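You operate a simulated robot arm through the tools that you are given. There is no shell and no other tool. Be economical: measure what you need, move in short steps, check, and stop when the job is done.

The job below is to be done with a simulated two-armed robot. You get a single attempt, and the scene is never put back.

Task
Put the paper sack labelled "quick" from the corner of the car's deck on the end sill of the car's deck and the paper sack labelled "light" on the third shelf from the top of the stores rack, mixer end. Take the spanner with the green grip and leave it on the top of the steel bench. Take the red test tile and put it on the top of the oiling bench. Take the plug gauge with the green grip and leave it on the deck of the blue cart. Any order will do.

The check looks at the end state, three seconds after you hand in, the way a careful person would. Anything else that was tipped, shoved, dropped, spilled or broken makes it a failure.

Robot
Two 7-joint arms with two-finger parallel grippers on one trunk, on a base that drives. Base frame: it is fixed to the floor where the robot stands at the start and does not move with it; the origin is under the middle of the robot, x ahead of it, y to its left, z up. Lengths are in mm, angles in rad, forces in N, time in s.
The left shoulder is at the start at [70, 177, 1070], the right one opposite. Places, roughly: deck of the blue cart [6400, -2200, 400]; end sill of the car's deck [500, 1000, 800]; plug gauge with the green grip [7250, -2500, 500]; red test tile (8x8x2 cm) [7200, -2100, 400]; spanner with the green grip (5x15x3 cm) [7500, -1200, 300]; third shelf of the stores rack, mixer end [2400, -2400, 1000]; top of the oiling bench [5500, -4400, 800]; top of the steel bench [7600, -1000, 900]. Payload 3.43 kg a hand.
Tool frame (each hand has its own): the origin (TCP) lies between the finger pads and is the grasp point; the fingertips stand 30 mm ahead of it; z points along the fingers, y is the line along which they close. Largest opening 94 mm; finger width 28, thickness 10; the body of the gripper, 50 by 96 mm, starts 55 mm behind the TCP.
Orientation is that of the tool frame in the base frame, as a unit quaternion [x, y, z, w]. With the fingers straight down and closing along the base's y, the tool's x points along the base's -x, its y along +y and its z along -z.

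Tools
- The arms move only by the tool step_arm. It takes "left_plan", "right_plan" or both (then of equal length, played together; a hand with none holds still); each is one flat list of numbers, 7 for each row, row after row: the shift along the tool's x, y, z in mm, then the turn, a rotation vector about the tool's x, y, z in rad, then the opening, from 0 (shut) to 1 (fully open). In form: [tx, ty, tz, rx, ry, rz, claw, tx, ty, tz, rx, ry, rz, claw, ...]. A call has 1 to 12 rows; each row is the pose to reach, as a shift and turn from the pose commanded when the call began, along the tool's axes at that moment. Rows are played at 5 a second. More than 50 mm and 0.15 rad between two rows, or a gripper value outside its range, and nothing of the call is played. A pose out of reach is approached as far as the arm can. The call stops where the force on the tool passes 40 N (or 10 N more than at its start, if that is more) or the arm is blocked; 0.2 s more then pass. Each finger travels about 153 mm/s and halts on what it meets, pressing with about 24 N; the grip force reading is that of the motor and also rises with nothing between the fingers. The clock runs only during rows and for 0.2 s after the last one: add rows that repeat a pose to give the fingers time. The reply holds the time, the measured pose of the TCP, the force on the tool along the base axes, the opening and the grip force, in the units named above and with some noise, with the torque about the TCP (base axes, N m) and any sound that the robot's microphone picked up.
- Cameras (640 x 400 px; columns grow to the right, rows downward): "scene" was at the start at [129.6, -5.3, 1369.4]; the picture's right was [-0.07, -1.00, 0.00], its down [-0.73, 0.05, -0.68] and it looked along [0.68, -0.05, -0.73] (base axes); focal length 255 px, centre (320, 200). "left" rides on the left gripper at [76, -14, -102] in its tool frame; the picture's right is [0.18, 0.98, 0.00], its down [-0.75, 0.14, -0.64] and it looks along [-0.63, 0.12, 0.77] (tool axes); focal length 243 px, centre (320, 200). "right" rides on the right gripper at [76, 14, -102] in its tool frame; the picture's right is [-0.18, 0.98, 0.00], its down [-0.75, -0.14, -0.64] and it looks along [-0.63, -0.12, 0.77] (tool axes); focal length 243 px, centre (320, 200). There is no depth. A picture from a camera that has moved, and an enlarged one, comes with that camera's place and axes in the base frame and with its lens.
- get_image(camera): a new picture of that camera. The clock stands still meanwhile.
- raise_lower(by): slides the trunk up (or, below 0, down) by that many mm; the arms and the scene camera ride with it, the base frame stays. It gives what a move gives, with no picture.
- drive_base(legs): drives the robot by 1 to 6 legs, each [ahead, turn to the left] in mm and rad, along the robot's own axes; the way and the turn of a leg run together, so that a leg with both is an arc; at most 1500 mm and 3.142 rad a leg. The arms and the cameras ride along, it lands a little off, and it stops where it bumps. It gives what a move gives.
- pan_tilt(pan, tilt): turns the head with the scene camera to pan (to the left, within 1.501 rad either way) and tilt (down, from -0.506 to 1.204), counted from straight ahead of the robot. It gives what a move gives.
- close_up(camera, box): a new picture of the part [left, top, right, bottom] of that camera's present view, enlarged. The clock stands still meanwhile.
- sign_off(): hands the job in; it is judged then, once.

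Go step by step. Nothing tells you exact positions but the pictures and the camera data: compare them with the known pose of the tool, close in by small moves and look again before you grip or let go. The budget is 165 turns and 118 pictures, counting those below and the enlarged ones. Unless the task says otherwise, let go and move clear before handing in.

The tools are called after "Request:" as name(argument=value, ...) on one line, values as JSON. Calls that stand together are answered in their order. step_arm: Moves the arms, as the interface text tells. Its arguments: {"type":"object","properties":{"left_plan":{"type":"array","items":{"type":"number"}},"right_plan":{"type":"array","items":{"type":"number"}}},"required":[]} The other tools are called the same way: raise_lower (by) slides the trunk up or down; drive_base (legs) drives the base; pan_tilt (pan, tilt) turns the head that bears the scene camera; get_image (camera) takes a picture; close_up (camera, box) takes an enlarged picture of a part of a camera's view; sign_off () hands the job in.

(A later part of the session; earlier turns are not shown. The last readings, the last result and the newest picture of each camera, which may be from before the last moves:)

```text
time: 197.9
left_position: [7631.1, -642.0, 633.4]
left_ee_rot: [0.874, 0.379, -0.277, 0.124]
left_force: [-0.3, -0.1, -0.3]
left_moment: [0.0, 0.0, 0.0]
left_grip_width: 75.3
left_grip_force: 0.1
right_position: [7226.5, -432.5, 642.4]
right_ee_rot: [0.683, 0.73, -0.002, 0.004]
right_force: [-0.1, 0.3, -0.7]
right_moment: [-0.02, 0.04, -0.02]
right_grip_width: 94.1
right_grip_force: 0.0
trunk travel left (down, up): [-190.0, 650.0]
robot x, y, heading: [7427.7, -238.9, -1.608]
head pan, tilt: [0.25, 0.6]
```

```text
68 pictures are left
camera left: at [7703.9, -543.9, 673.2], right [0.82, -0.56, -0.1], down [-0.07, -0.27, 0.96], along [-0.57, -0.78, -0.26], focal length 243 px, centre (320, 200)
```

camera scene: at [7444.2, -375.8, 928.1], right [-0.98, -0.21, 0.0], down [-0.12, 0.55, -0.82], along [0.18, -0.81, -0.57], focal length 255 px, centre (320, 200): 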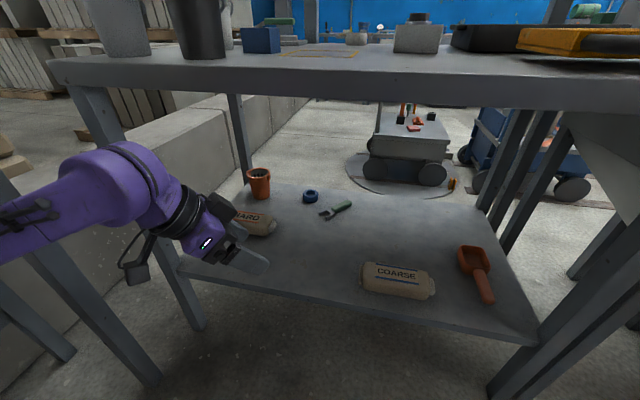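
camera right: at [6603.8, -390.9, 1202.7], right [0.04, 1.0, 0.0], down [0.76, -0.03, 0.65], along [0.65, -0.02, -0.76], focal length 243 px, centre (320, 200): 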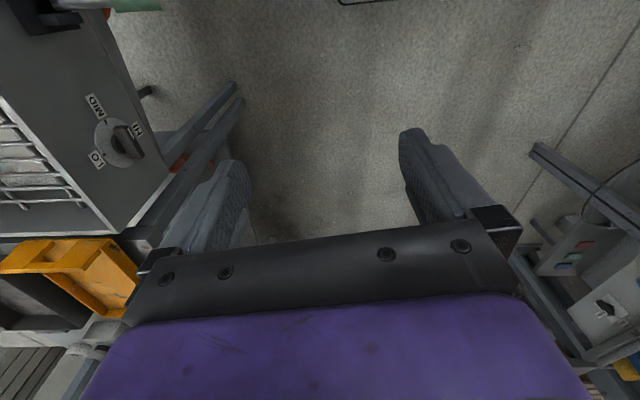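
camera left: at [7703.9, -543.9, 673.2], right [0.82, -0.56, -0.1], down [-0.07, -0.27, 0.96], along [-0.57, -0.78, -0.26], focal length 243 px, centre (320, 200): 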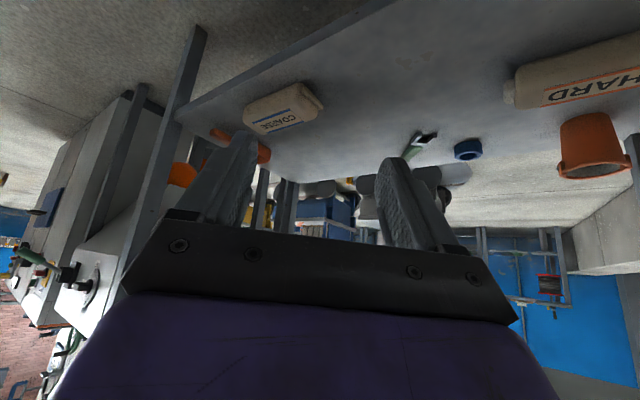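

The view under the bench is clear, with the apron's underside at z of about 835. I lower the trunk 150 mm, then extend the left hand under the bench before driving in, so the elbow stays clear of the bench leg.

Request:
raise_lower(by=-150)

Request:
step_arm(left_plan=[-29, 21.2, 20.9, 0, 0, 0, 0.8, -58, 42.4, 41.8, 0, 0, 0, 0.8, -87, 63.6, 62.7, 0, 0, 0, 0.8, -116, 84.8, 83.6, 0, 0, 0, 0.8, -145, 106, 104.5, 0, 0, 0, 0.8, -174, 127, 125.4, 0, 0, 0, 0.8])

Request:
get_image(camera="scene")

```text
time: 199.7
left_position: [7630.8, -641.6, 483.6]
left_ee_rot: [0.874, 0.378, -0.278, 0.125]
left_force: [0.7, 0.3, -0.4]
left_moment: [-0.02, -0.02, -0.04]
left_grip_width: 75.3
left_grip_force: 0.0
right_position: [7226.7, -431.8, 492.1]
right_ee_rot: [0.683, 0.73, -0.003, 0.004]
right_force: [-0.2, 0.9, -0.5]
right_moment: [0.0, 0.01, -0.01]
right_grip_width: 94.1
right_grip_force: 0.1
trunk travel left (down, up): [-40.0, 800.0]
robot x, y, heading: [7424.1, -238.5, -1.605]
head pan, tilt: [0.25, 0.6]
```

```text
time: 201.1
left_position: [7579.3, -886.4, 482.2]
left_ee_rot: [0.874, 0.378, -0.277, 0.125]
left_force: [0.4, 0.5, 0.0]
left_moment: [-0.01, -0.01, 0.0]
left_grip_width: 75.3
left_grip_force: 0.0
right_position: [7227.3, -433.0, 492.2]
right_ee_rot: [0.684, 0.73, -0.003, 0.003]
right_force: [-0.3, -0.9, -0.4]
right_moment: [0.0, 0.01, -0.01]
right_grip_width: 94.2
right_grip_force: 0.1
trunk travel left (down, up): [-40.0, 800.0]
robot x, y, heading: [7428.0, -237.5, -1.6]
head pan, tilt: [0.25, 0.6]
```

```text
67 pictures are left
camera scene: at [7444.3, -375.7, 778.1], right [-0.98, -0.21, 0.0], down [-0.12, 0.55, -0.83], along [0.18, -0.81, -0.56], focal length 255 px, centre (320, 200)
```

scene: 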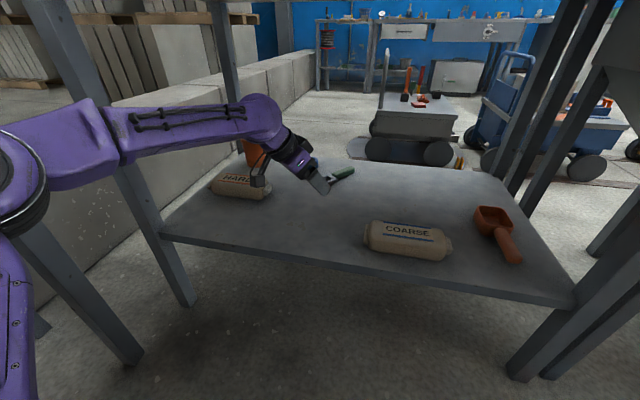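

The arm goes in well but the elbow would come near the front-left bench leg. I extend further, then drive in slightly to the right so the arm runs straighter.

Request:
step_arm(left_plan=[-10, 27, 8, 0, 0, 0, 0.8, -21, 54, 15.5, 0, 0, 0, 0.8, -31, 80, 23, 0, 0, 0, 0.8])

Request:
drive_base(legs=[[0, -0.22], [120, 0]])

Request:
get_image(camera="scene")

```text
time: 201.8
left_position: [7609.7, -966.6, 483.0]
left_ee_rot: [0.874, 0.378, -0.278, 0.124]
left_force: [0.6, 0.3, -0.3]
left_moment: [0.03, -0.01, -0.04]
left_grip_width: 75.0
left_grip_force: 0.1
right_position: [7227.0, -432.1, 490.8]
right_ee_rot: [0.683, 0.73, -0.002, 0.004]
right_force: [0.6, -0.2, -0.2]
right_moment: [-0.01, -0.02, 0.03]
right_grip_width: 94.2
right_grip_force: 0.1
trunk travel left (down, up): [-40.0, 800.0]
robot x, y, heading: [7428.9, -240.7, -1.602]
head pan, tilt: [0.25, 0.6]
```

```text
time: 203.9
left_position: [7415.8, -1108.0, 483.7]
left_ee_rot: [0.91, 0.281, -0.289, 0.093]
left_force: [-0.4, 0.8, 0.4]
left_moment: [-0.01, -0.03, 0.01]
left_grip_width: 74.9
left_grip_force: 0.2
right_position: [7158.8, -502.4, 490.8]
right_ee_rot: [0.759, 0.651, -0.003, 0.003]
right_force: [0.2, -0.5, -0.1]
right_moment: [-0.03, -0.01, 0.03]
right_grip_width: 94.1
right_grip_force: 0.0
trunk travel left (down, up): [-40.0, 800.0]
robot x, y, heading: [7397.2, -359.6, -1.823]
head pan, tilt: [0.25, 0.6]
```

```text
66 pictures are left
camera scene: at [7383.5, -494.6, 778.1], right [-1.0, 0.0, 0.0], down [0.0, 0.56, -0.83], along [0.0, -0.83, -0.56], focal length 255 px, centre (320, 200)
```

scene: 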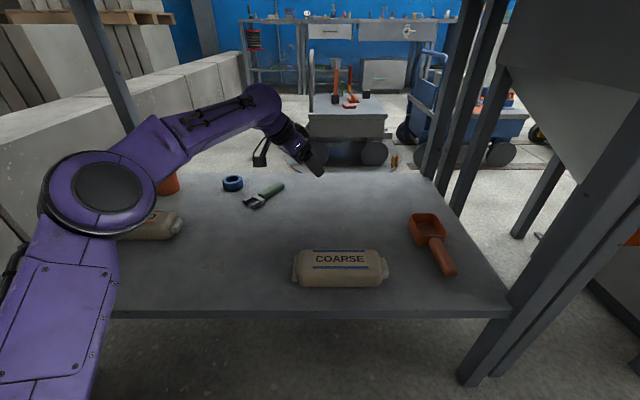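

The spanner lies clear ahead with the hand above the shelf. I drive 80 mm more, turn back left, and look through the hand camera.

Request:
drive_base(legs=[[80, 0], [0, 0.2]])

Request:
get_image(camera="scene")

Request:
get_image(camera="left")

```text
time: 205.7
left_position: [7543.1, -1165.1, 481.8]
left_ee_rot: [0.879, 0.369, -0.279, 0.121]
left_force: [0.1, -0.4, 0.3]
left_moment: [-0.01, 0.0, -0.01]
left_grip_width: 75.3
left_grip_force: 0.1
right_position: [7170.8, -622.8, 491.2]
right_ee_rot: [0.691, 0.723, -0.002, 0.004]
right_force: [0.4, 0.0, 0.2]
right_moment: [0.01, -0.02, 0.04]
right_grip_width: 93.9
right_grip_force: 0.0
trunk travel left (down, up): [-40.0, 800.0]
robot x, y, heading: [7376.6, -436.1, -1.625]
head pan, tilt: [0.25, 0.6]
```

```text
65 pictures are left
camera scene: at [7390.8, -570.7, 778.1], right [-0.98, -0.19, 0.0], down [-0.11, 0.55, -0.82], along [0.16, -0.81, -0.57], focal length 255 px, centre (320, 200)
```

scene: 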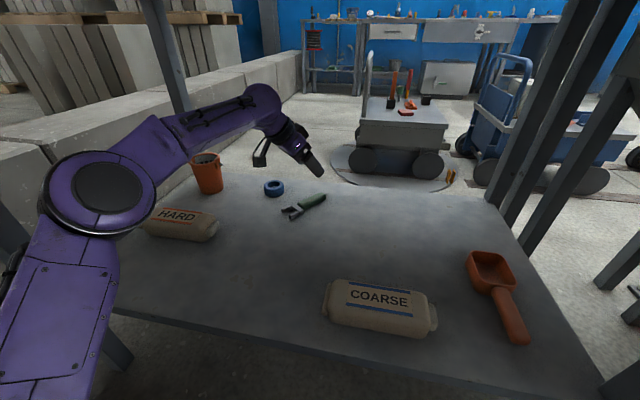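

```text
64 pictures are left
camera left: at [7617.5, -1068.2, 522.0], right [0.81, -0.58, -0.1], down [-0.07, -0.27, 0.96], along [-0.58, -0.77, -0.26], focal length 243 px, centre (320, 200)
```

left: 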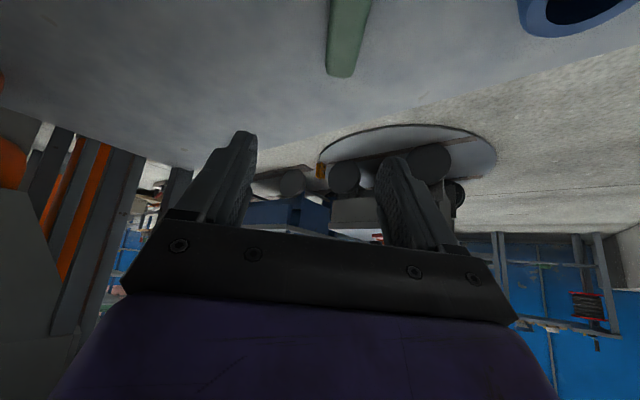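

Combining both views, the spanner lies at z of about 335, centred near (7545, -1165), almost under the hand. I go down about 97 mm with a small yaw correction and look again.

Request:
step_arm(left_plan=[16, 1.4, 28, -0.029, 0, -0.04, 0.8, 32, 2.8, 56, -0.058, 0, -0.081, 0.8, 48.8, 4.2, 84.4, -0.058, 0, -0.081, 0.8])

Request:
get_image(camera="left")

Request:
close_up(camera="scene", box=[220, 110, 400, 260])

```text
time: 206.5
left_position: [7540.1, -1175.7, 385.1]
left_ee_rot: [0.859, 0.412, -0.273, 0.135]
left_force: [0.4, 0.3, 0.8]
left_moment: [0.0, -0.01, 0.0]
left_grip_width: 75.2
left_grip_force: 0.1
right_position: [7171.9, -622.4, 492.4]
right_ee_rot: [0.692, 0.722, -0.002, 0.004]
right_force: [-1.0, 0.2, 0.0]
right_moment: [-0.01, 0.01, -0.05]
right_grip_width: 94.2
right_grip_force: 0.1
trunk travel left (down, up): [-40.0, 800.0]
robot x, y, heading: [7377.3, -430.8, -1.625]
head pan, tilt: [0.25, 0.6]
```

```text
63 pictures are left
camera left: at [7605.0, -1072.4, 424.4], right [0.86, -0.5, -0.1], down [-0.05, -0.27, 0.96], along [-0.5, -0.82, -0.26], focal length 243 px, centre (320, 200)
```

left: 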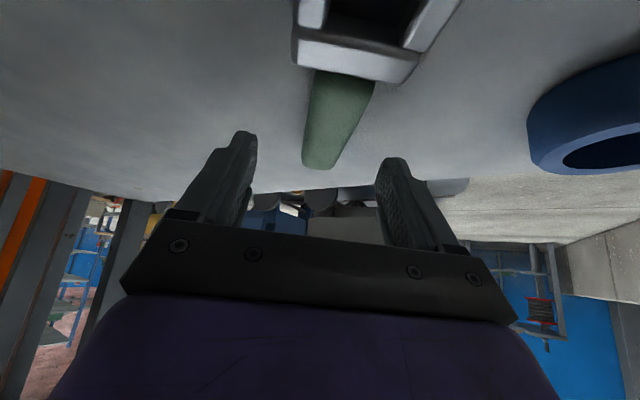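

```text
2.67 times, centred on (310, 185) of scene
camera zoom: at [7390.7, -570.6, 778.1], right [-0.98, -0.19, 0.0], down [-0.11, 0.55, -0.83], along [0.16, -0.81, -0.56], focal length 680 px, centre (347, 240)
```

zoom: 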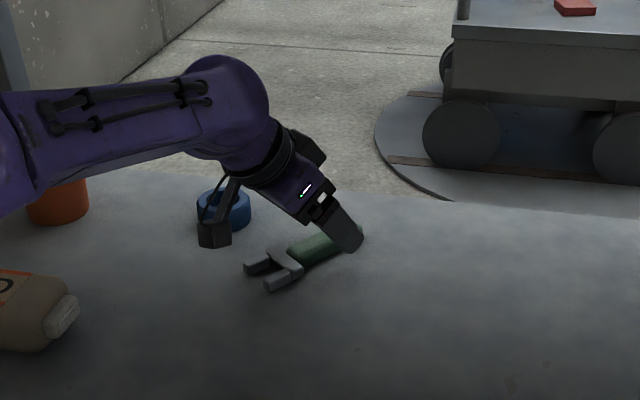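

The green grip lies right between the open fingers. I go in the last 30 mm in small rows, watching the force.

Request:
step_arm(left_plan=[2, 3, 10, 0, 0, 0, 0.8, 3, 5, 18, 0, 0, 0, 0.8, 4, 6, 25, 0, 0, 0, 0.8, 5, 6, 30, 0, 0, 0, 0.8])

Request:
get_image(camera="left")

Request:
close_up(camera="scene", box=[250, 140, 370, 240])

```text
time: 207.5
left_position: [7537.8, -1189.0, 364.3]
left_ee_rot: [0.857, 0.413, -0.274, 0.138]
left_force: [4.7, 6.8, 13.4]
left_moment: [0.51, 0.31, -0.44]
left_grip_width: 75.7
left_grip_force: 0.1
right_position: [7172.3, -621.1, 493.8]
right_ee_rot: [0.691, 0.723, -0.003, 0.004]
right_force: [-0.5, 0.8, -0.1]
right_moment: [0.01, -0.04, 0.01]
right_grip_width: 94.1
right_grip_force: 0.1
trunk travel left (down, up): [-40.0, 800.0]
robot x, y, heading: [7375.5, -435.7, -1.624]
head pan, tilt: [0.25, 0.6]
```

```text
61 pictures are left
camera left: at [7602.1, -1085.2, 401.6], right [0.86, -0.5, -0.1], down [-0.04, -0.27, 0.96], along [-0.5, -0.83, -0.25], focal length 243 px, centre (320, 200)
```

left: 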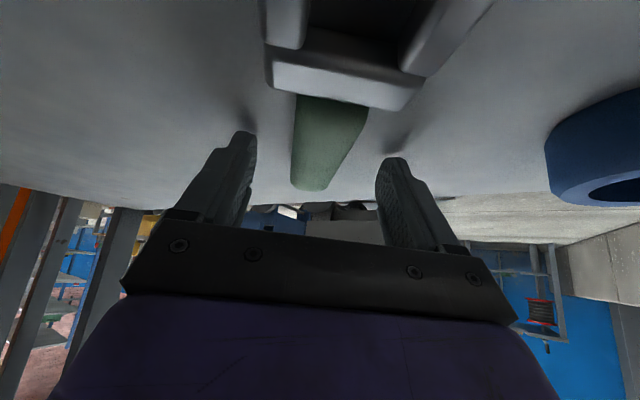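

```text
4.00 times, centred on (310, 190) of scene
camera zoom: at [7390.8, -568.9, 778.8], right [-0.98, -0.19, 0.0], down [-0.11, 0.55, -0.83], along [0.16, -0.81, -0.56], focal length 1021 px, centre (360, 240)
```

zoom: 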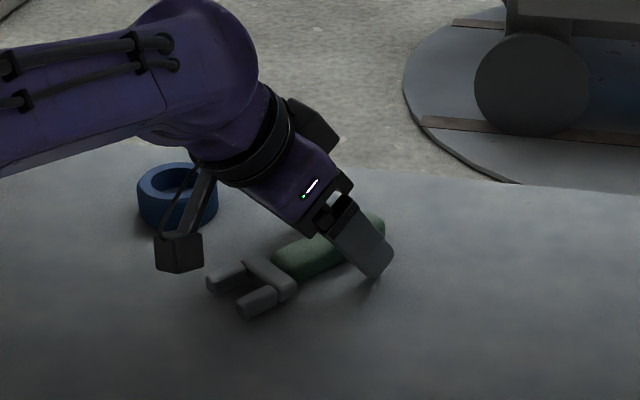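

The fingers touch the shelf (z of about 330) astride the green grip. I back off 3 mm and close.

Request:
step_arm(left_plan=[-1.7, 0, -2.4, 0, 0, 0, 0.8, -1.7, 0, -2.4, 0, 0, 0, 0.4, -1.7, 0, -2.4, 0, 0, 0, 0.1, -1.7, 0, -2.4, 0, 0, 0, 0, -1.7, 0, -2.4, 0, 0, 0, 0])

Request:
step_arm(left_plan=[-3, 0, -4, 0, 0, 0, 0, -7, 0, -10, 0, 0, 0, 0, -12, 0, -17, 0, 0, 0, 0, -18, 0, -25, 0, 0, 0, 0, -24, 0, -33, 0, 0, 0, 0, -30, 0, -41, 0, 0, 0, 0])

Request:
close_up(camera="scene", box=[220, 110, 400, 260])

```text
time: 208.7
left_position: [7537.4, -1187.9, 362.7]
left_ee_rot: [0.859, 0.411, -0.274, 0.136]
left_force: [-1.3, -1.2, 5.9]
left_moment: [-0.03, -0.09, -0.02]
left_grip_width: 31.4
left_grip_force: 24.4
right_position: [7172.3, -621.9, 491.6]
right_ee_rot: [0.692, 0.722, -0.003, 0.004]
right_force: [-0.4, 0.0, 0.4]
right_moment: [0.02, 0.0, -0.04]
right_grip_width: 94.4
right_grip_force: 0.0
trunk travel left (down, up): [-40.0, 800.0]
robot x, y, heading: [7379.1, -435.1, -1.627]
head pan, tilt: [0.25, 0.6]
```

```text
time: 210.1
left_position: [7535.0, -1189.7, 412.5]
left_ee_rot: [0.859, 0.412, -0.272, 0.135]
left_force: [-0.5, -0.3, -2.9]
left_moment: [-0.04, 0.05, 0.01]
left_grip_width: 27.7
left_grip_force: 24.1
right_position: [7172.1, -622.4, 492.0]
right_ee_rot: [0.692, 0.722, -0.002, 0.003]
right_force: [0.9, -1.0, -0.2]
right_moment: [0.01, -0.04, 0.0]
right_grip_width: 93.8
right_grip_force: 0.0
trunk travel left (down, up): [-40.0, 800.0]
robot x, y, heading: [7379.3, -430.5, -1.626]
head pan, tilt: [0.25, 0.6]
```

```text
2.67 times, centred on (310, 185) of scene
camera zoom: at [7390.8, -570.9, 778.0], right [-0.98, -0.19, 0.0], down [-0.11, 0.55, -0.82], along [0.16, -0.81, -0.57], focal length 680 px, centre (347, 240)
```

zoom: 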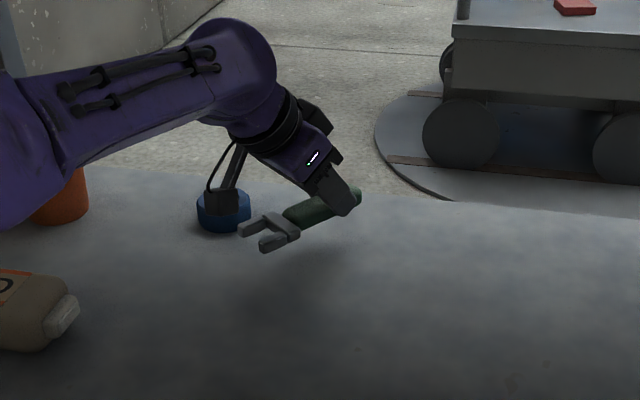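

The spanner is lifted. I raise it further and back out along the same path.

Request:
step_arm(left_plan=[-4, 0, -6, 0, 0, 0, 0, -11, 0, -15, 0, 0, 0, 0, -18, 0, -25, 0, 0, 0, 0, -25, 0, -35, 0, 0, 0, 0, -32, 0, -45, 0, 0, 0, 0, -39, 0, -54, 0, 0, 0, 0, -41, 0, -57, 0, 0, 0, 0])

Request:
drive_base(legs=[[0, -0.2], [-200, 0], [0, 0.22], [-190, 0]])

Request:
get_image(camera="scene")

```text
time: 211.7
left_position: [7535.9, -1188.8, 482.7]
left_ee_rot: [0.859, 0.413, -0.272, 0.135]
left_force: [-0.3, -0.4, -2.7]
left_moment: [-0.03, 0.04, 0.0]
left_grip_width: 27.9
left_grip_force: 24.1
right_position: [7171.5, -623.4, 492.4]
right_ee_rot: [0.691, 0.723, -0.003, 0.003]
right_force: [-0.3, 0.9, 0.0]
right_moment: [-0.02, 0.01, -0.01]
right_grip_width: 94.1
right_grip_force: 0.0
trunk travel left (down, up): [-40.0, 800.0]
robot x, y, heading: [7371.2, -435.1, -1.625]
head pan, tilt: [0.25, 0.6]
```

```text
time: 216.0
left_position: [7609.6, -801.0, 481.2]
left_ee_rot: [0.854, 0.422, -0.271, 0.138]
left_force: [0.2, 0.7, -1.7]
left_moment: [0.02, 0.04, -0.01]
left_grip_width: 27.8
left_grip_force: 24.6
right_position: [7233.7, -242.2, 491.8]
right_ee_rot: [0.683, 0.73, -0.003, 0.004]
right_force: [-0.6, 0.2, -0.2]
right_moment: [-0.01, -0.01, 0.02]
right_grip_width: 94.0
right_grip_force: 0.1
trunk travel left (down, up): [-40.0, 800.0]
robot x, y, heading: [7432.2, -51.4, -1.603]
head pan, tilt: [0.25, 0.6]
```

```text
58 pictures are left
camera scene: at [7451.4, -185.9, 778.1], right [-0.98, -0.21, 0.0], down [-0.12, 0.55, -0.82], along [0.18, -0.81, -0.57], focal length 255 px, centre (320, 200)
```

scene: 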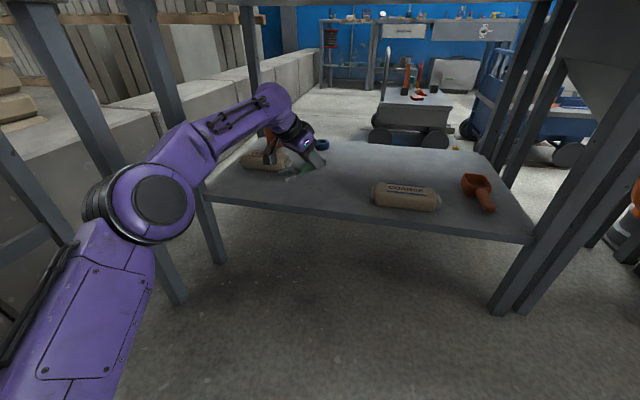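

The hand is out nearly past the bench edge. I back off more, raise the trunk well above the bench top and look at the free area there.

Request:
drive_base(legs=[[-230, 0]])

Request:
raise_lower(by=600)

Request:
pan_tilt(pan=0.15, tilt=0.6)

Request:
get_image(camera="scene")

```text
time: 217.7
left_position: [7619.5, -567.0, 482.2]
left_ee_rot: [0.854, 0.422, -0.271, 0.138]
left_force: [1.3, -0.4, -1.5]
left_moment: [-0.06, -0.01, -0.02]
left_grip_width: 27.7
left_grip_force: 24.2
right_position: [7242.0, -9.3, 492.3]
right_ee_rot: [0.683, 0.731, -0.002, 0.004]
right_force: [0.4, 0.5, 0.7]
right_moment: [-0.02, 0.0, 0.0]
right_grip_width: 94.1
right_grip_force: 0.1
trunk travel left (down, up): [-40.0, 800.0]
robot x, y, heading: [7440.8, 184.1, -1.599]
head pan, tilt: [0.25, 0.6]
```

```text
refused: 600 is not a number from -400 to 400
```

```text
time: 218.4
left_position: [7619.0, -567.5, 481.7]
left_ee_rot: [0.854, 0.422, -0.271, 0.138]
left_force: [0.5, -0.4, -2.1]
left_moment: [-0.03, 0.03, 0.01]
left_grip_width: 27.5
left_grip_force: 24.2
right_position: [7242.4, -9.7, 492.9]
right_ee_rot: [0.684, 0.73, -0.002, 0.004]
right_force: [-0.2, -1.0, 0.6]
right_moment: [-0.01, -0.01, 0.0]
right_grip_width: 94.1
right_grip_force: 0.2
trunk travel left (down, up): [-40.0, 800.0]
robot x, y, heading: [7436.9, 182.0, -1.601]
head pan, tilt: [0.15, 0.6]
```

```text
57 pictures are left
camera scene: at [7450.6, 46.2, 778.0], right [-0.99, -0.12, 0.0], down [-0.07, 0.56, -0.82], along [0.1, -0.82, -0.57], focal length 255 px, centre (320, 200)
```

scene: 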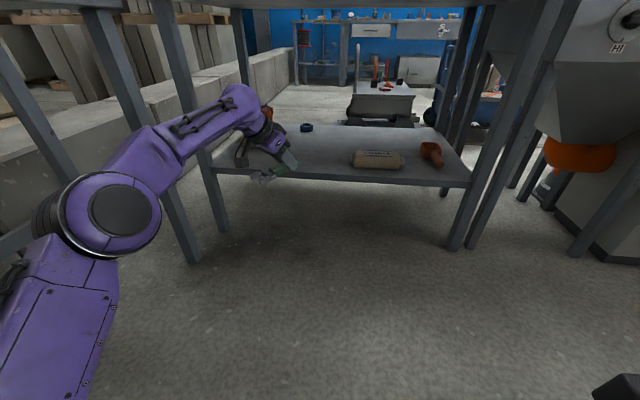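

The hand is now in front of the bench edge. I raise the trunk in two steps.

Request:
raise_lower(by=400)

Request:
raise_lower(by=200)

Request:
get_image(camera="scene")

```text
time: 222.2
left_position: [7617.4, -566.9, 881.6]
left_ee_rot: [0.854, 0.422, -0.27, 0.138]
left_force: [1.0, -0.3, -1.9]
left_moment: [-0.02, 0.05, 0.03]
left_grip_width: 27.9
left_grip_force: 23.9
right_position: [7241.1, -8.8, 891.2]
right_ee_rot: [0.683, 0.73, -0.002, 0.004]
right_force: [-0.4, -0.1, -0.2]
right_moment: [0.02, 0.01, -0.01]
right_grip_width: 94.0
right_grip_force: 0.2
trunk travel left (down, up): [-440.0, 400.0]
robot x, y, heading: [7443.8, 185.2, -1.604]
head pan, tilt: [0.15, 0.6]
```

```text
time: 224.4
left_position: [7617.8, -568.0, 1082.9]
left_ee_rot: [0.854, 0.422, -0.271, 0.138]
left_force: [0.2, 0.3, -2.1]
left_moment: [-0.07, 0.01, -0.02]
left_grip_width: 27.5
left_grip_force: 24.2
right_position: [7242.0, -9.2, 1091.8]
right_ee_rot: [0.684, 0.73, -0.003, 0.004]
right_force: [-0.4, -0.8, -0.1]
right_moment: [0.02, 0.0, -0.01]
right_grip_width: 93.7
right_grip_force: 0.0
trunk travel left (down, up): [-640.0, 200.0]
robot x, y, heading: [7445.8, 186.0, -1.605]
head pan, tilt: [0.15, 0.6]
```

```text
56 pictures are left
camera scene: at [7450.6, 45.8, 1378.0], right [-0.99, -0.12, 0.0], down [-0.07, 0.56, -0.82], along [0.1, -0.82, -0.57], focal length 255 px, centre (320, 200)
```

scene: 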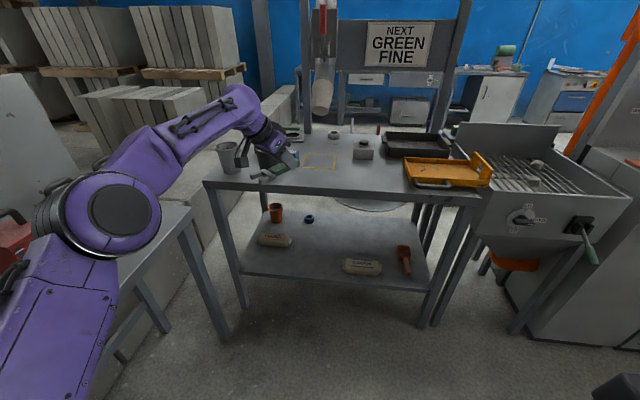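

The bench top is at about z = 885–900, and its front centre, before the taped square, is free. I drive in 297 mm and shift the hand left to about (7555, -865).

Request:
drive_base(legs=[[297, 0]])

Request:
step_arm(left_plan=[-7, -11, 8, 0, 0, 0, 0, -15, -22, 15, 0, 0, 0, 0, -22, -31, 22, 0, 0, 0, 0, -28, -40, 29, 0, 0, 0, 0])

Request:
get_image(camera="scene")

Request:
get_image(camera="left")

```text
time: 226.4
left_position: [7611.6, -861.1, 1081.0]
left_ee_rot: [0.854, 0.423, -0.271, 0.138]
left_force: [0.3, -0.5, -3.0]
left_moment: [-0.01, -0.02, -0.01]
left_grip_width: 27.9
left_grip_force: 24.3
right_position: [7233.8, -304.4, 1091.2]
right_ee_rot: [0.681, 0.732, -0.002, 0.003]
right_force: [-0.3, 0.5, 0.4]
right_moment: [0.02, 0.0, 0.02]
right_grip_width: 93.9
right_grip_force: 0.1
trunk travel left (down, up): [-640.0, 200.0]
robot x, y, heading: [7433.1, -112.6, -1.6]
head pan, tilt: [0.15, 0.6]
```

```text
time: 227.4
left_position: [7554.5, -869.2, 1075.1]
left_ee_rot: [0.853, 0.423, -0.271, 0.138]
left_force: [0.1, 0.0, -1.9]
left_moment: [-0.07, 0.05, 0.02]
left_grip_width: 27.6
left_grip_force: 23.9
right_position: [7232.8, -305.6, 1091.3]
right_ee_rot: [0.683, 0.731, -0.002, 0.004]
right_force: [-0.6, 0.3, 0.2]
right_moment: [0.0, 0.01, 0.0]
right_grip_width: 93.9
right_grip_force: 0.1
trunk travel left (down, up): [-640.0, 200.0]
robot x, y, heading: [7434.7, -109.1, -1.601]
head pan, tilt: [0.15, 0.6]
```

```text
55 pictures are left
camera scene: at [7441.0, -249.1, 1378.0], right [-0.99, -0.12, 0.0], down [-0.07, 0.56, -0.82], along [0.1, -0.82, -0.57], focal length 255 px, centre (320, 200)
```

scene: 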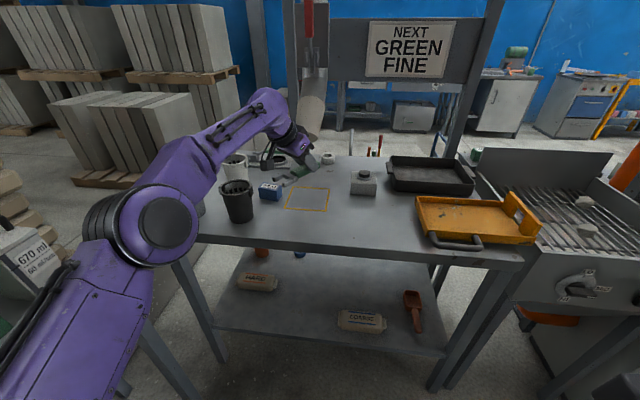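

```text
54 pictures are left
camera left: at [7616.4, -763.7, 1114.2], right [0.88, -0.47, -0.1], down [-0.04, -0.27, 0.96], along [-0.48, -0.84, -0.26], focal length 243 px, centre (320, 200)
```

left: 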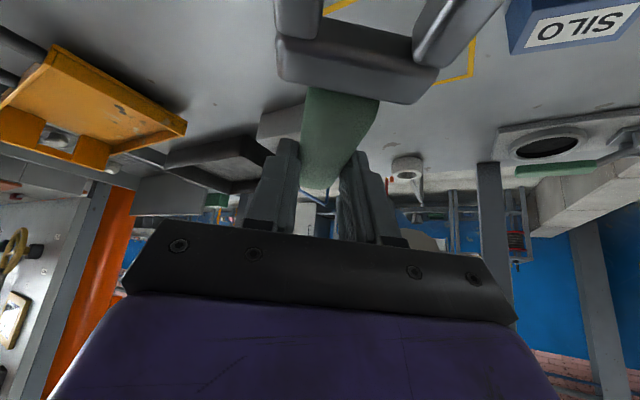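

A black cup stands near (7753, -817), so I shift the hand another 62 mm toward -x to keep the arm clear of it, and begin lowering.

Request:
step_arm(left_plan=[-5, -10, 4, 0, 0, 0, 0, -11, -21, 8, 0, 0, 0, 0, -17, -32, 12, 0, 0, 0, 0, -23, -43, 16, 0, 0, 0, 0, -27.5, -52.4, 19.2, 0, 0, 0, 0])

Request:
step_arm(left_plan=[6, 0, 8, 0, 0, 0, 0, 14, 0, 19, 0, 0, 0, 0, 22, 0, 31, 0, 0, 0, 0, 30, 0, 42, 0, 0, 0, 0, 38, 0, 54, 0, 0, 0, 0, 46, 0, 65, 0, 0, 0, 0, 54, 0, 76, 0, 0, 0, 0, 62, 0, 87, 0, 0, 0, 0, 68, 0, 96, 0, 0, 0, 0, 70, 0, 98, 0, 0, 0, 0])

Request:
get_image(camera="scene")

```text
time: 228.6
left_position: [7492.1, -865.2, 1074.6]
left_ee_rot: [0.854, 0.423, -0.271, 0.138]
left_force: [0.5, -0.5, -1.9]
left_moment: [-0.02, 0.02, 0.01]
left_grip_width: 27.6
left_grip_force: 24.4
right_position: [7232.4, -305.1, 1092.3]
right_ee_rot: [0.682, 0.732, -0.003, 0.003]
right_force: [0.8, 0.5, -0.3]
right_moment: [0.01, 0.0, -0.04]
right_grip_width: 94.0
right_grip_force: 0.0
trunk travel left (down, up): [-640.0, 200.0]
robot x, y, heading: [7432.7, -109.5, -1.598]
head pan, tilt: [0.15, 0.6]
```

```text
time: 230.8
left_position: [7495.5, -864.7, 954.5]
left_ee_rot: [0.854, 0.422, -0.271, 0.138]
left_force: [0.0, -0.3, -2.4]
left_moment: [-0.01, 0.03, 0.0]
left_grip_width: 27.8
left_grip_force: 23.8
right_position: [7232.8, -304.5, 1092.3]
right_ee_rot: [0.682, 0.731, -0.003, 0.004]
right_force: [0.0, 0.7, -0.6]
right_moment: [-0.01, -0.03, -0.01]
right_grip_width: 94.0
right_grip_force: 0.0
trunk travel left (down, up): [-640.0, 200.0]
robot x, y, heading: [7437.1, -113.0, -1.602]
head pan, tilt: [0.15, 0.6]
```

```text
53 pictures are left
camera scene: at [7441.7, -248.9, 1378.1], right [-0.99, -0.12, 0.0], down [-0.07, 0.56, -0.82], along [0.1, -0.82, -0.57], focal length 255 px, centre (320, 200)
```

scene: 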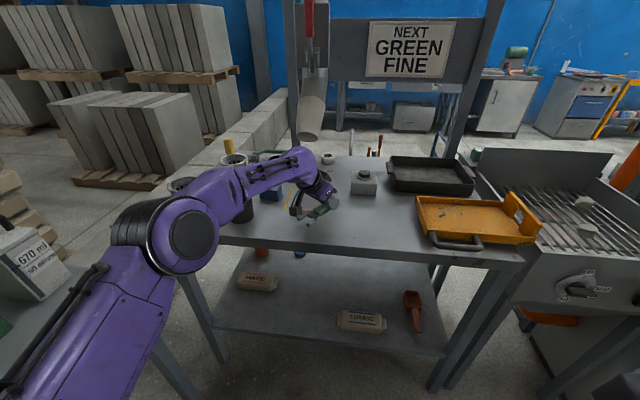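

The arm stays well in front of the cups. I lower the last bit in small rows until contact.

Request:
step_arm(left_plan=[2.3, 0, 3.3, 0, 0, 0, 0, 4.6, 0, 6.5, 0, 0, 0, 0, 7, 0, 9.8, 0, 0, 0, 0, 9.3, 0, 13, 0, 0, 0, 0])

Request:
get_image(camera="left")

```text
time: 231.8
left_position: [7493.7, -864.6, 938.4]
left_ee_rot: [0.853, 0.423, -0.271, 0.139]
left_force: [0.5, 0.2, -2.3]
left_moment: [-0.03, 0.05, 0.01]
left_grip_width: 27.8
left_grip_force: 24.1
right_position: [7232.6, -305.5, 1092.4]
right_ee_rot: [0.682, 0.731, -0.003, 0.003]
right_force: [0.7, -0.2, 0.5]
right_moment: [-0.01, 0.03, 0.02]
right_grip_width: 93.9
right_grip_force: 0.0
trunk travel left (down, up): [-640.0, 200.0]
robot x, y, heading: [7435.5, -112.2, -1.599]
head pan, tilt: [0.15, 0.6]
```

```text
52 pictures are left
camera left: at [7557.0, -760.1, 977.7], right [0.88, -0.47, -0.1], down [-0.04, -0.27, 0.96], along [-0.48, -0.84, -0.26], focal length 243 px, centre (320, 200)
```

left: 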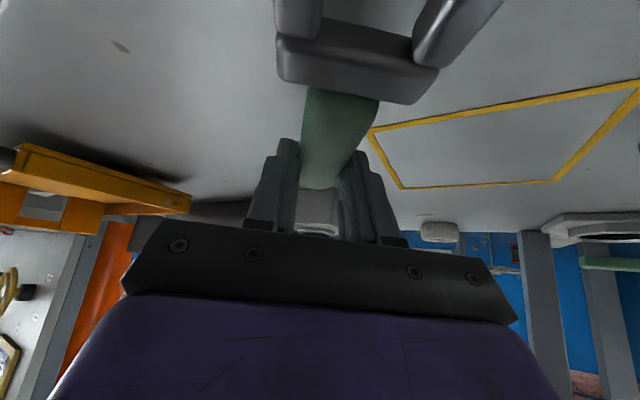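

There is no contact yet at TCP 938, so I continue down.

Request:
step_arm(left_plan=[1.7, 0, 2.4, 0, 0, 0, 0, 3.5, 0, 4.9, 0, 0, 0, 0, 5.2, 0, 7.3, 0, 0, 0, 0, 6.4, 0, 8.9, 0, 0, 0, 0])

Request:
step_arm(left_plan=[1.2, 0, 1.6, 0, 0, 0, 0, 2.4, 0, 3.3, 0, 0, 0, 0, 3.5, 0, 4.9, 0, 0, 0, 0])

```text
time: 232.8
left_position: [7493.6, -865.2, 927.8]
left_ee_rot: [0.853, 0.424, -0.271, 0.139]
left_force: [0.1, 0.2, -1.2]
left_moment: [-0.02, -0.01, -0.02]
left_grip_width: 27.7
left_grip_force: 23.8
right_position: [7232.1, -305.8, 1092.1]
right_ee_rot: [0.681, 0.732, -0.002, 0.004]
right_force: [-1.3, -1.0, -0.1]
right_moment: [0.04, 0.03, 0.02]
right_grip_width: 94.1
right_grip_force: 0.1
trunk travel left (down, up): [-640.0, 200.0]
robot x, y, heading: [7431.2, -109.1, -1.602]
head pan, tilt: [0.15, 0.6]
```

```text
time: 233.6
left_position: [7494.5, -865.1, 922.1]
left_ee_rot: [0.853, 0.423, -0.271, 0.139]
left_force: [0.2, 1.0, -2.5]
left_moment: [-0.06, -0.01, -0.01]
left_grip_width: 27.8
left_grip_force: 24.4
right_position: [7233.9, -305.0, 1092.6]
right_ee_rot: [0.682, 0.731, -0.003, 0.005]
right_force: [-0.1, -0.5, 0.2]
right_moment: [-0.02, 0.0, 0.02]
right_grip_width: 93.9
right_grip_force: 0.1
trunk travel left (down, up): [-640.0, 200.0]
robot x, y, heading: [7432.0, -111.5, -1.601]
head pan, tilt: [0.15, 0.6]
```

Still no contact, so I keep easing down.

Request:
step_arm(left_plan=[1.2, 0, 1.6, 0, 0, 0, 0, 2.4, 0, 3.3, 0, 0, 0, 0, 3.5, 0, 4.9, 0, 0, 0, 0])

Request:
step_arm(left_plan=[1.2, 0, 1.6, 0, 0, 0, 0, 2.4, 0, 3.3, 0, 0, 0, 0, 3.5, 0, 4.9, 0, 0, 0, 0])

Request:
get_image(camera="left")

```text
time: 234.4
left_position: [7493.7, -865.0, 914.9]
left_ee_rot: [0.853, 0.424, -0.27, 0.139]
left_force: [-0.3, -0.2, -0.9]
left_moment: [0.05, -0.01, 0.0]
left_grip_width: 27.9
left_grip_force: 24.1
right_position: [7233.8, -304.6, 1091.7]
right_ee_rot: [0.682, 0.731, -0.001, 0.004]
right_force: [0.2, -0.2, 0.7]
right_moment: [0.0, -0.02, -0.03]
right_grip_width: 94.3
right_grip_force: 0.1
trunk travel left (down, up): [-640.0, 200.0]
robot x, y, heading: [7430.7, -108.4, -1.6]
head pan, tilt: [0.15, 0.6]
```

```text
time: 235.2
left_position: [7494.6, -863.9, 914.7]
left_ee_rot: [0.852, 0.423, -0.274, 0.143]
left_force: [0.4, -6.8, 24.1]
left_moment: [0.42, -0.08, 0.01]
left_grip_width: 28.0
left_grip_force: 23.8
right_position: [7232.4, -302.1, 1092.0]
right_ee_rot: [0.682, 0.731, -0.004, 0.005]
right_force: [-0.1, -0.6, 0.6]
right_moment: [-0.03, 0.0, 0.01]
right_grip_width: 93.9
right_grip_force: 0.1
trunk travel left (down, up): [-640.0, 200.0]
robot x, y, heading: [7430.6, -112.4, -1.601]
head pan, tilt: [0.15, 0.6]
```

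```text
51 pictures are left
camera left: at [7556.6, -759.2, 952.8], right [0.88, -0.47, -0.1], down [-0.04, -0.27, 0.96], along [-0.48, -0.84, -0.25], focal length 243 px, centre (320, 200)
```

left: 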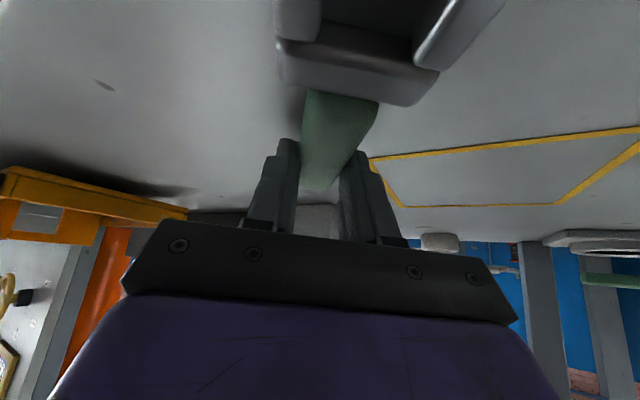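

The spanner is on the bench, whose top is at about z = 880. I relieve the pressure, open and withdraw along the fingers.

Request:
step_arm(left_plan=[-3, 0, -4, 0, 0, 0, 0, -3, 0, -4, 0, 0, 0, 0.5, -3, 0, -4, 0, 0, 0, 0.7, -3, 0, -4, 0, 0, 0, 0.7, -3, 0, -20, 0, 0, 0, 0.7, -3, 0, -55, 0, 0, 0, 0.7, -3, 0, -100, 0, 0, 0, 0.7, -20, 0, -140, 0, 0, 0, 0.7])

Request:
drive_base(legs=[[-350, 0]])

Request:
get_image(camera="scene")

```text
time: 237.0
left_position: [7533.2, -809.5, 1033.7]
left_ee_rot: [0.853, 0.423, -0.271, 0.138]
left_force: [-0.2, 0.3, -0.2]
left_moment: [-0.03, 0.01, -0.01]
left_grip_width: 65.8
left_grip_force: 0.0
right_position: [7233.4, -303.7, 1091.9]
right_ee_rot: [0.682, 0.731, -0.003, 0.004]
right_force: [0.3, -0.4, -0.9]
right_moment: [-0.02, -0.05, -0.02]
right_grip_width: 93.8
right_grip_force: 0.0
trunk travel left (down, up): [-640.0, 200.0]
robot x, y, heading: [7432.0, -113.2, -1.601]
head pan, tilt: [0.15, 0.6]
```

```text
time: 239.3
left_position: [7541.9, -457.3, 1033.1]
left_ee_rot: [0.854, 0.423, -0.269, 0.139]
left_force: [-0.8, -0.7, 0.5]
left_moment: [0.01, 0.01, 0.04]
left_grip_width: 65.8
left_grip_force: 0.1
right_position: [7243.9, 51.2, 1091.9]
right_ee_rot: [0.683, 0.73, -0.003, 0.004]
right_force: [-0.4, 0.1, 0.1]
right_moment: [-0.01, 0.02, 0.01]
right_grip_width: 93.8
right_grip_force: 0.1
trunk travel left (down, up): [-640.0, 200.0]
robot x, y, heading: [7443.9, 240.8, -1.6]
head pan, tilt: [0.15, 0.6]
```

```text
50 pictures are left
camera scene: at [7452.3, 105.6, 1378.1], right [-0.99, -0.12, 0.0], down [-0.07, 0.56, -0.82], along [0.1, -0.82, -0.57], focal length 255 px, centre (320, 200)
```

scene: 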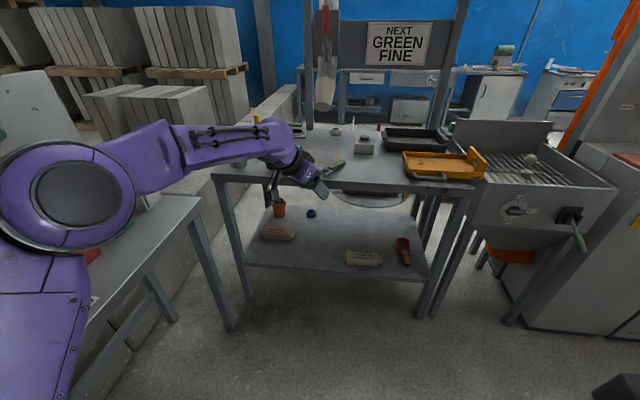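

The spanner lies on the steel bench. I straighten the left hand and tuck it in before the longer drive around to the carts.

Request:
step_arm(left_plan=[0, 0, -8, 0, 0.122, 0, 0.9, 0, 0, -16, 0, 0.244, 0, 0.9, 0, 0, -24, 0, 0.366, 0, 1, 0, 0, -32, 0, 0.488, 0, 1, 0, 0, -40, 0, 0.61, 0, 1])

Request:
step_arm(left_plan=[36, -14.6, 0, 0, 0, -0.08, 1, 72, -29, 0, 0, 0, -0.16, 1, 108, -44, 0, 0, 0, -0.24, 1, 144, -58.5, 0, 0, 0, -0.32, 1, 180, -73, 0, 0, 0, -0.4, 1, 216, -88, 0, 0, 0, -0.48, 1, 252, -102, 0, 0, 0, -0.56, 1, 288, -117, 0, 0, 0, -0.64, 1])

Request:
drive_base(legs=[[0, -1.541], [1300, 0], [900, 0]])

```text
time: 240.5
left_position: [7580.0, -418.7, 1054.1]
left_ee_rot: [0.896, 0.444, -0.002, 0.005]
left_force: [0.6, 1.1, -0.6]
left_moment: [0.01, 0.03, -0.01]
left_grip_width: 94.0
left_grip_force: 0.1
left hand out of reach, approached as far as the arm can: row 5
right_position: [7245.3, 51.2, 1091.6]
right_ee_rot: [0.683, 0.731, -0.004, 0.003]
right_force: [0.5, -0.1, 0.0]
right_moment: [-0.02, -0.01, 0.01]
right_grip_width: 93.8
right_grip_force: 0.1
trunk travel left (down, up): [-640.0, 200.0]
robot x, y, heading: [7445.1, 244.9, -1.605]
head pan, tilt: [0.15, 0.6]
```

```text
time: 242.3
left_position: [7661.8, -118.4, 1050.4]
left_ee_rot: [0.711, 0.703, -0.005, 0.005]
left_force: [0.5, 1.1, 0.8]
left_moment: [-0.02, 0.01, -0.01]
left_grip_width: 93.7
left_grip_force: 0.2
right_position: [7245.1, 51.1, 1092.0]
right_ee_rot: [0.683, 0.731, -0.003, 0.004]
right_force: [-0.2, 0.0, 0.1]
right_moment: [-0.03, 0.03, -0.02]
right_grip_width: 94.2
right_grip_force: 0.1
trunk travel left (down, up): [-640.0, 200.0]
robot x, y, heading: [7446.2, 245.6, -1.602]
head pan, tilt: [0.15, 0.6]
```

```text
time: 257.0
left_position: [4882.9, -16.3, 1050.7]
left_ee_rot: [1.0, 0.021, -0.005, 0.001]
left_force: [0.0, 0.2, 0.5]
left_moment: [0.02, 0.0, -0.02]
left_grip_width: 94.1
left_grip_force: 0.1
right_position: [5030.9, 407.7, 1091.1]
right_ee_rot: [0.998, 0.06, -0.004, 0.001]
right_force: [0.6, -0.4, -0.5]
right_moment: [0.0, 0.02, 0.01]
right_grip_width: 94.0
right_grip_force: 0.1
trunk travel left (down, up): [-640.0, 200.0]
robot x, y, heading: [5235.8, 218.7, -3.124]
head pan, tilt: [0.15, 0.6]
```

I'm north-west of the cabinet. I drive to about (4375, -1010) and look at the layout of the pallets and the south aisle.

Request:
drive_base(legs=[[0, 0.944], [1500, 0], [0, 0.6]])

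Request:
pan_tilt(pan=0.3, tilt=0.5)

Request:
get_image(camera="scene")

Request:
pan_tilt(pan=-0.6, tilt=0.5)

Request:
get_image(camera="scene")

```text
time: 268.4
left_position: [4601.2, -1361.8, 1050.2]
left_ee_rot: [0.703, 0.711, -0.004, 0.004]
left_force: [-1.0, -0.4, 0.1]
left_moment: [0.02, 0.0, 0.0]
left_grip_width: 94.0
left_grip_force: 0.1
right_position: [4182.6, -1201.4, 1091.6]
right_ee_rot: [0.675, 0.738, -0.002, 0.004]
right_force: [-0.3, -0.2, -0.6]
right_moment: [0.01, -0.01, 0.0]
right_grip_width: 94.1
right_grip_force: 0.1
trunk travel left (down, up): [-640.0, 200.0]
robot x, y, heading: [4377.0, -999.8, -1.578]
head pan, tilt: [0.15, 0.6]
```

```text
time: 269.1
left_position: [4600.9, -1362.1, 1050.6]
left_ee_rot: [0.703, 0.711, -0.003, 0.004]
left_force: [0.6, 0.1, -0.5]
left_moment: [-0.01, 0.0, -0.01]
left_grip_width: 94.2
left_grip_force: 0.1
right_position: [4183.3, -1199.3, 1092.2]
right_ee_rot: [0.675, 0.738, -0.002, 0.004]
right_force: [0.5, -0.2, -0.4]
right_moment: [0.01, 0.02, 0.01]
right_grip_width: 94.0
right_grip_force: 0.0
trunk travel left (down, up): [-640.0, 200.0]
robot x, y, heading: [4375.2, -1000.4, -1.583]
head pan, tilt: [0.3, 0.499]
```

```text
49 pictures are left
camera scene: at [4403.1, -1139.6, 1387.2], right [-0.96, -0.28, 0.0], down [-0.14, 0.46, -0.88], along [0.25, -0.84, -0.48], focal length 255 px, centre (320, 200)
```

scene: 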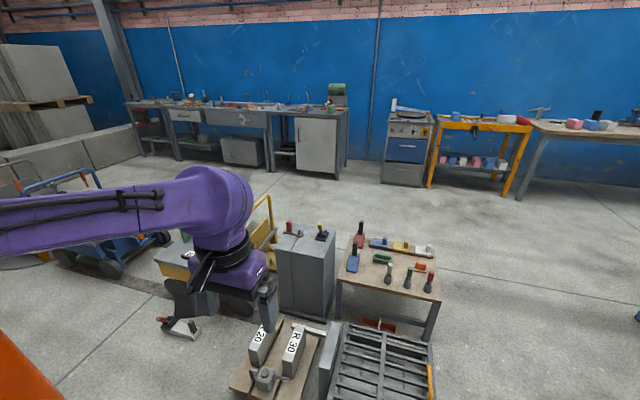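

```text
time: 270.3
left_position: [4600.3, -1362.0, 1051.2]
left_ee_rot: [0.703, 0.711, -0.003, 0.005]
left_force: [-0.4, 0.5, 0.1]
left_moment: [-0.05, 0.03, 0.0]
left_grip_width: 93.9
left_grip_force: 0.1
right_position: [4181.7, -1198.7, 1090.7]
right_ee_rot: [0.675, 0.738, -0.002, 0.004]
right_force: [-0.3, 1.3, 0.8]
right_moment: [-0.02, -0.01, -0.01]
right_grip_width: 94.1
right_grip_force: 0.0
trunk travel left (down, up): [-640.0, 200.0]
robot x, y, heading: [4377.8, -1003.3, -1.583]
head pan, tilt: [-0.6, 0.499]
```

```text
48 pictures are left
camera scene: at [4324.9, -1126.9, 1387.2], right [-0.82, 0.57, 0.0], down [0.27, 0.39, -0.88], along [-0.5, -0.72, -0.48], focal length 255 px, centre (320, 200)
```

scene: 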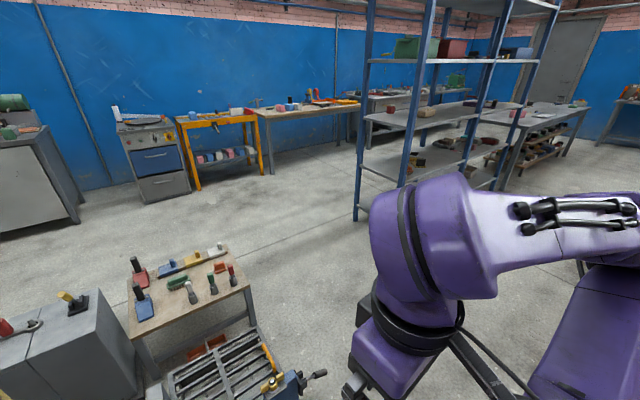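

The corridor at x of about 3500, between the rack and the small table, and the aisle along y of about -3300 are open. I drive that way.

Request:
drive_base(legs=[[0, -1.04], [960, 0], [0, 1.05], [900, 0], [900, 0], [0, 1.571]])

Request:
drive_base(legs=[[1200, 0], [900, 0]])

Request:
pan_tilt(pan=0.3, tilt=0.4)

Request:
get_image(camera="scene")

```text
time: 293.2
left_position: [3871.0, -3069.5, 1051.1]
left_ee_rot: [-0.007, 1.0, 0.0, 0.005]
left_force: [-0.7, 0.1, -0.7]
left_moment: [0.01, -0.01, 0.0]
left_grip_width: 93.9
left_grip_force: 0.0
right_position: [3709.7, -3489.9, 1092.8]
right_ee_rot: [-0.046, 0.999, 0.001, 0.004]
right_force: [-0.5, -0.5, 0.4]
right_moment: [0.0, 0.01, -0.02]
right_grip_width: 93.8
right_grip_force: 0.0
trunk travel left (down, up): [-640.0, 200.0]
robot x, y, heading: [3509.8, -3296.1, -0.011]
head pan, tilt: [-0.6, 0.499]
```

```text
time: 303.7
left_position: [5978.4, -3095.2, 1050.3]
left_ee_rot: [-0.004, 1.0, 0.002, 0.005]
left_force: [-0.2, -0.3, -0.4]
left_moment: [0.0, 0.0, 0.01]
left_grip_width: 94.0
left_grip_force: 0.1
right_position: [5814.4, -3514.5, 1092.3]
right_ee_rot: [-0.042, 0.999, 0.001, 0.004]
right_force: [-0.1, 0.4, 0.7]
right_moment: [-0.04, 0.03, 0.01]
right_grip_width: 94.0
right_grip_force: 0.0
trunk travel left (down, up): [-640.0, 200.0]
robot x, y, heading: [5618.8, -3320.0, -0.016]
head pan, tilt: [-0.6, 0.499]
```

```text
time: 304.9
left_position: [5978.3, -3096.9, 1051.5]
left_ee_rot: [-0.003, 1.0, 0.001, 0.006]
left_force: [-0.1, -0.7, -0.6]
left_moment: [-0.02, -0.02, -0.02]
left_grip_width: 94.0
left_grip_force: 0.2
right_position: [5813.3, -3514.8, 1091.7]
right_ee_rot: [-0.043, 0.999, 0.001, 0.004]
right_force: [0.1, 0.1, -0.1]
right_moment: [0.0, 0.04, 0.0]
right_grip_width: 94.0
right_grip_force: 0.1
trunk travel left (down, up): [-640.0, 200.0]
robot x, y, heading: [5620.1, -3318.1, -0.015]
head pan, tilt: [0.3, 0.4]
```

```text
47 pictures are left
camera scene: at [5756.5, -3292.8, 1396.3], right [0.28, -0.96, 0.0], down [-0.37, -0.11, -0.92], along [0.88, 0.26, -0.39], focal length 255 px, centre (320, 200)
```

scene: 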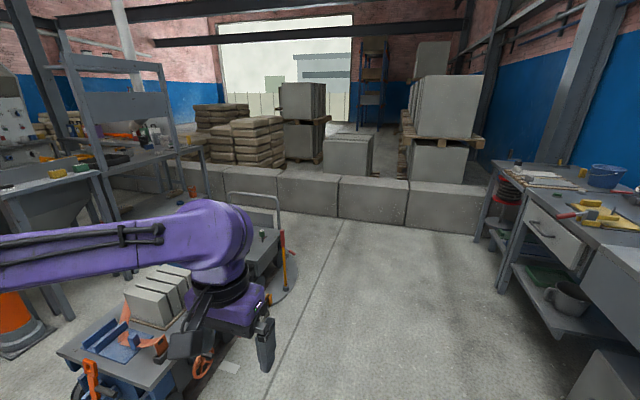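

The blocks are far back (x of about 8650), and the blue cart occupies about x 6170–6650, y -2030 to -2710. I drive on to (7200, -3320), turn to face the tool cart from the south and look at the plug gauge.

Request:
drive_base(legs=[[1000, 0], [580, 0.015], [0, 1.571], [250, 0]])

Request:
pan_tilt(pan=0, tilt=0.75)

Request:
get_image(camera="scene")

Request:
pan_tilt(pan=0.7, tilt=0.75)

Request:
get_image(camera="scene")

```text
time: 318.3
left_position: [6997.7, -2743.6, 1051.2]
left_ee_rot: [0.713, -0.701, -0.004, -0.003]
left_force: [0.3, 0.0, -0.5]
left_moment: [-0.01, 0.03, 0.02]
left_grip_width: 94.3
left_grip_force: 0.1
right_position: [7417.5, -2902.7, 1093.3]
right_ee_rot: [0.74, -0.673, -0.004, -0.002]
right_force: [-0.1, 0.1, 0.0]
right_moment: [-0.01, 0.0, 0.0]
right_grip_width: 94.0
right_grip_force: 0.0
trunk travel left (down, up): [-640.0, 200.0]
robot x, y, heading: [7222.5, -3104.2, 1.557]
head pan, tilt: [0.3, 0.4]
```

```text
time: 319.2
left_position: [6997.3, -2744.2, 1051.0]
left_ee_rot: [0.713, -0.702, -0.004, -0.002]
left_force: [0.0, -0.6, 0.4]
left_moment: [-0.02, 0.0, 0.0]
left_grip_width: 93.9
left_grip_force: 0.1
right_position: [7417.3, -2903.4, 1092.8]
right_ee_rot: [0.739, -0.673, -0.004, -0.002]
right_force: [0.6, 0.1, -1.0]
right_moment: [-0.01, 0.0, 0.0]
right_grip_width: 94.0
right_grip_force: 0.0
trunk travel left (down, up): [-640.0, 200.0]
robot x, y, heading: [7225.5, -3101.5, 1.563]
head pan, tilt: [0.0, 0.75]
```

```text
46 pictures are left
camera scene: at [7223.2, -2968.3, 1365.3], right [1.0, -0.01, 0.0], down [0.0, -0.68, -0.73], along [0.0, 0.73, -0.68], focal length 255 px, centre (320, 200)
```

scene: 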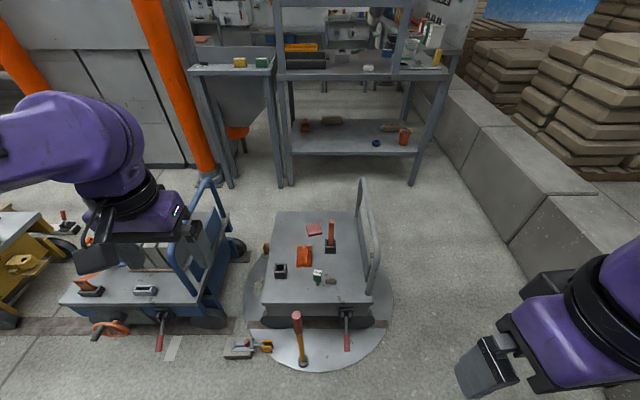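

```text
time: 320.2
left_position: [6996.6, -2743.9, 1050.6]
left_ee_rot: [0.713, -0.701, -0.005, -0.003]
left_force: [-0.1, 0.5, -0.1]
left_moment: [0.0, 0.0, 0.02]
left_grip_width: 94.1
left_grip_force: 0.0
right_position: [7417.3, -2903.1, 1092.2]
right_ee_rot: [0.74, -0.673, -0.003, -0.003]
right_force: [0.1, 0.6, -0.2]
right_moment: [0.03, -0.01, 0.02]
right_grip_width: 94.3
right_grip_force: 0.1
trunk travel left (down, up): [-640.0, 200.0]
robot x, y, heading: [7221.6, -3102.0, 1.563]
head pan, tilt: [0.7, 0.75]
```

```text
45 pictures are left
camera scene: at [7169.9, -2987.1, 1365.2], right [0.77, 0.64, 0.0], down [0.44, -0.52, -0.73], along [-0.47, 0.56, -0.68], focal length 255 px, centre (320, 200)
```

scene: 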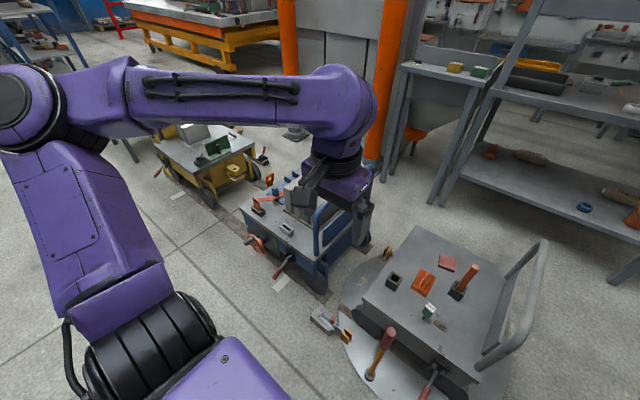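

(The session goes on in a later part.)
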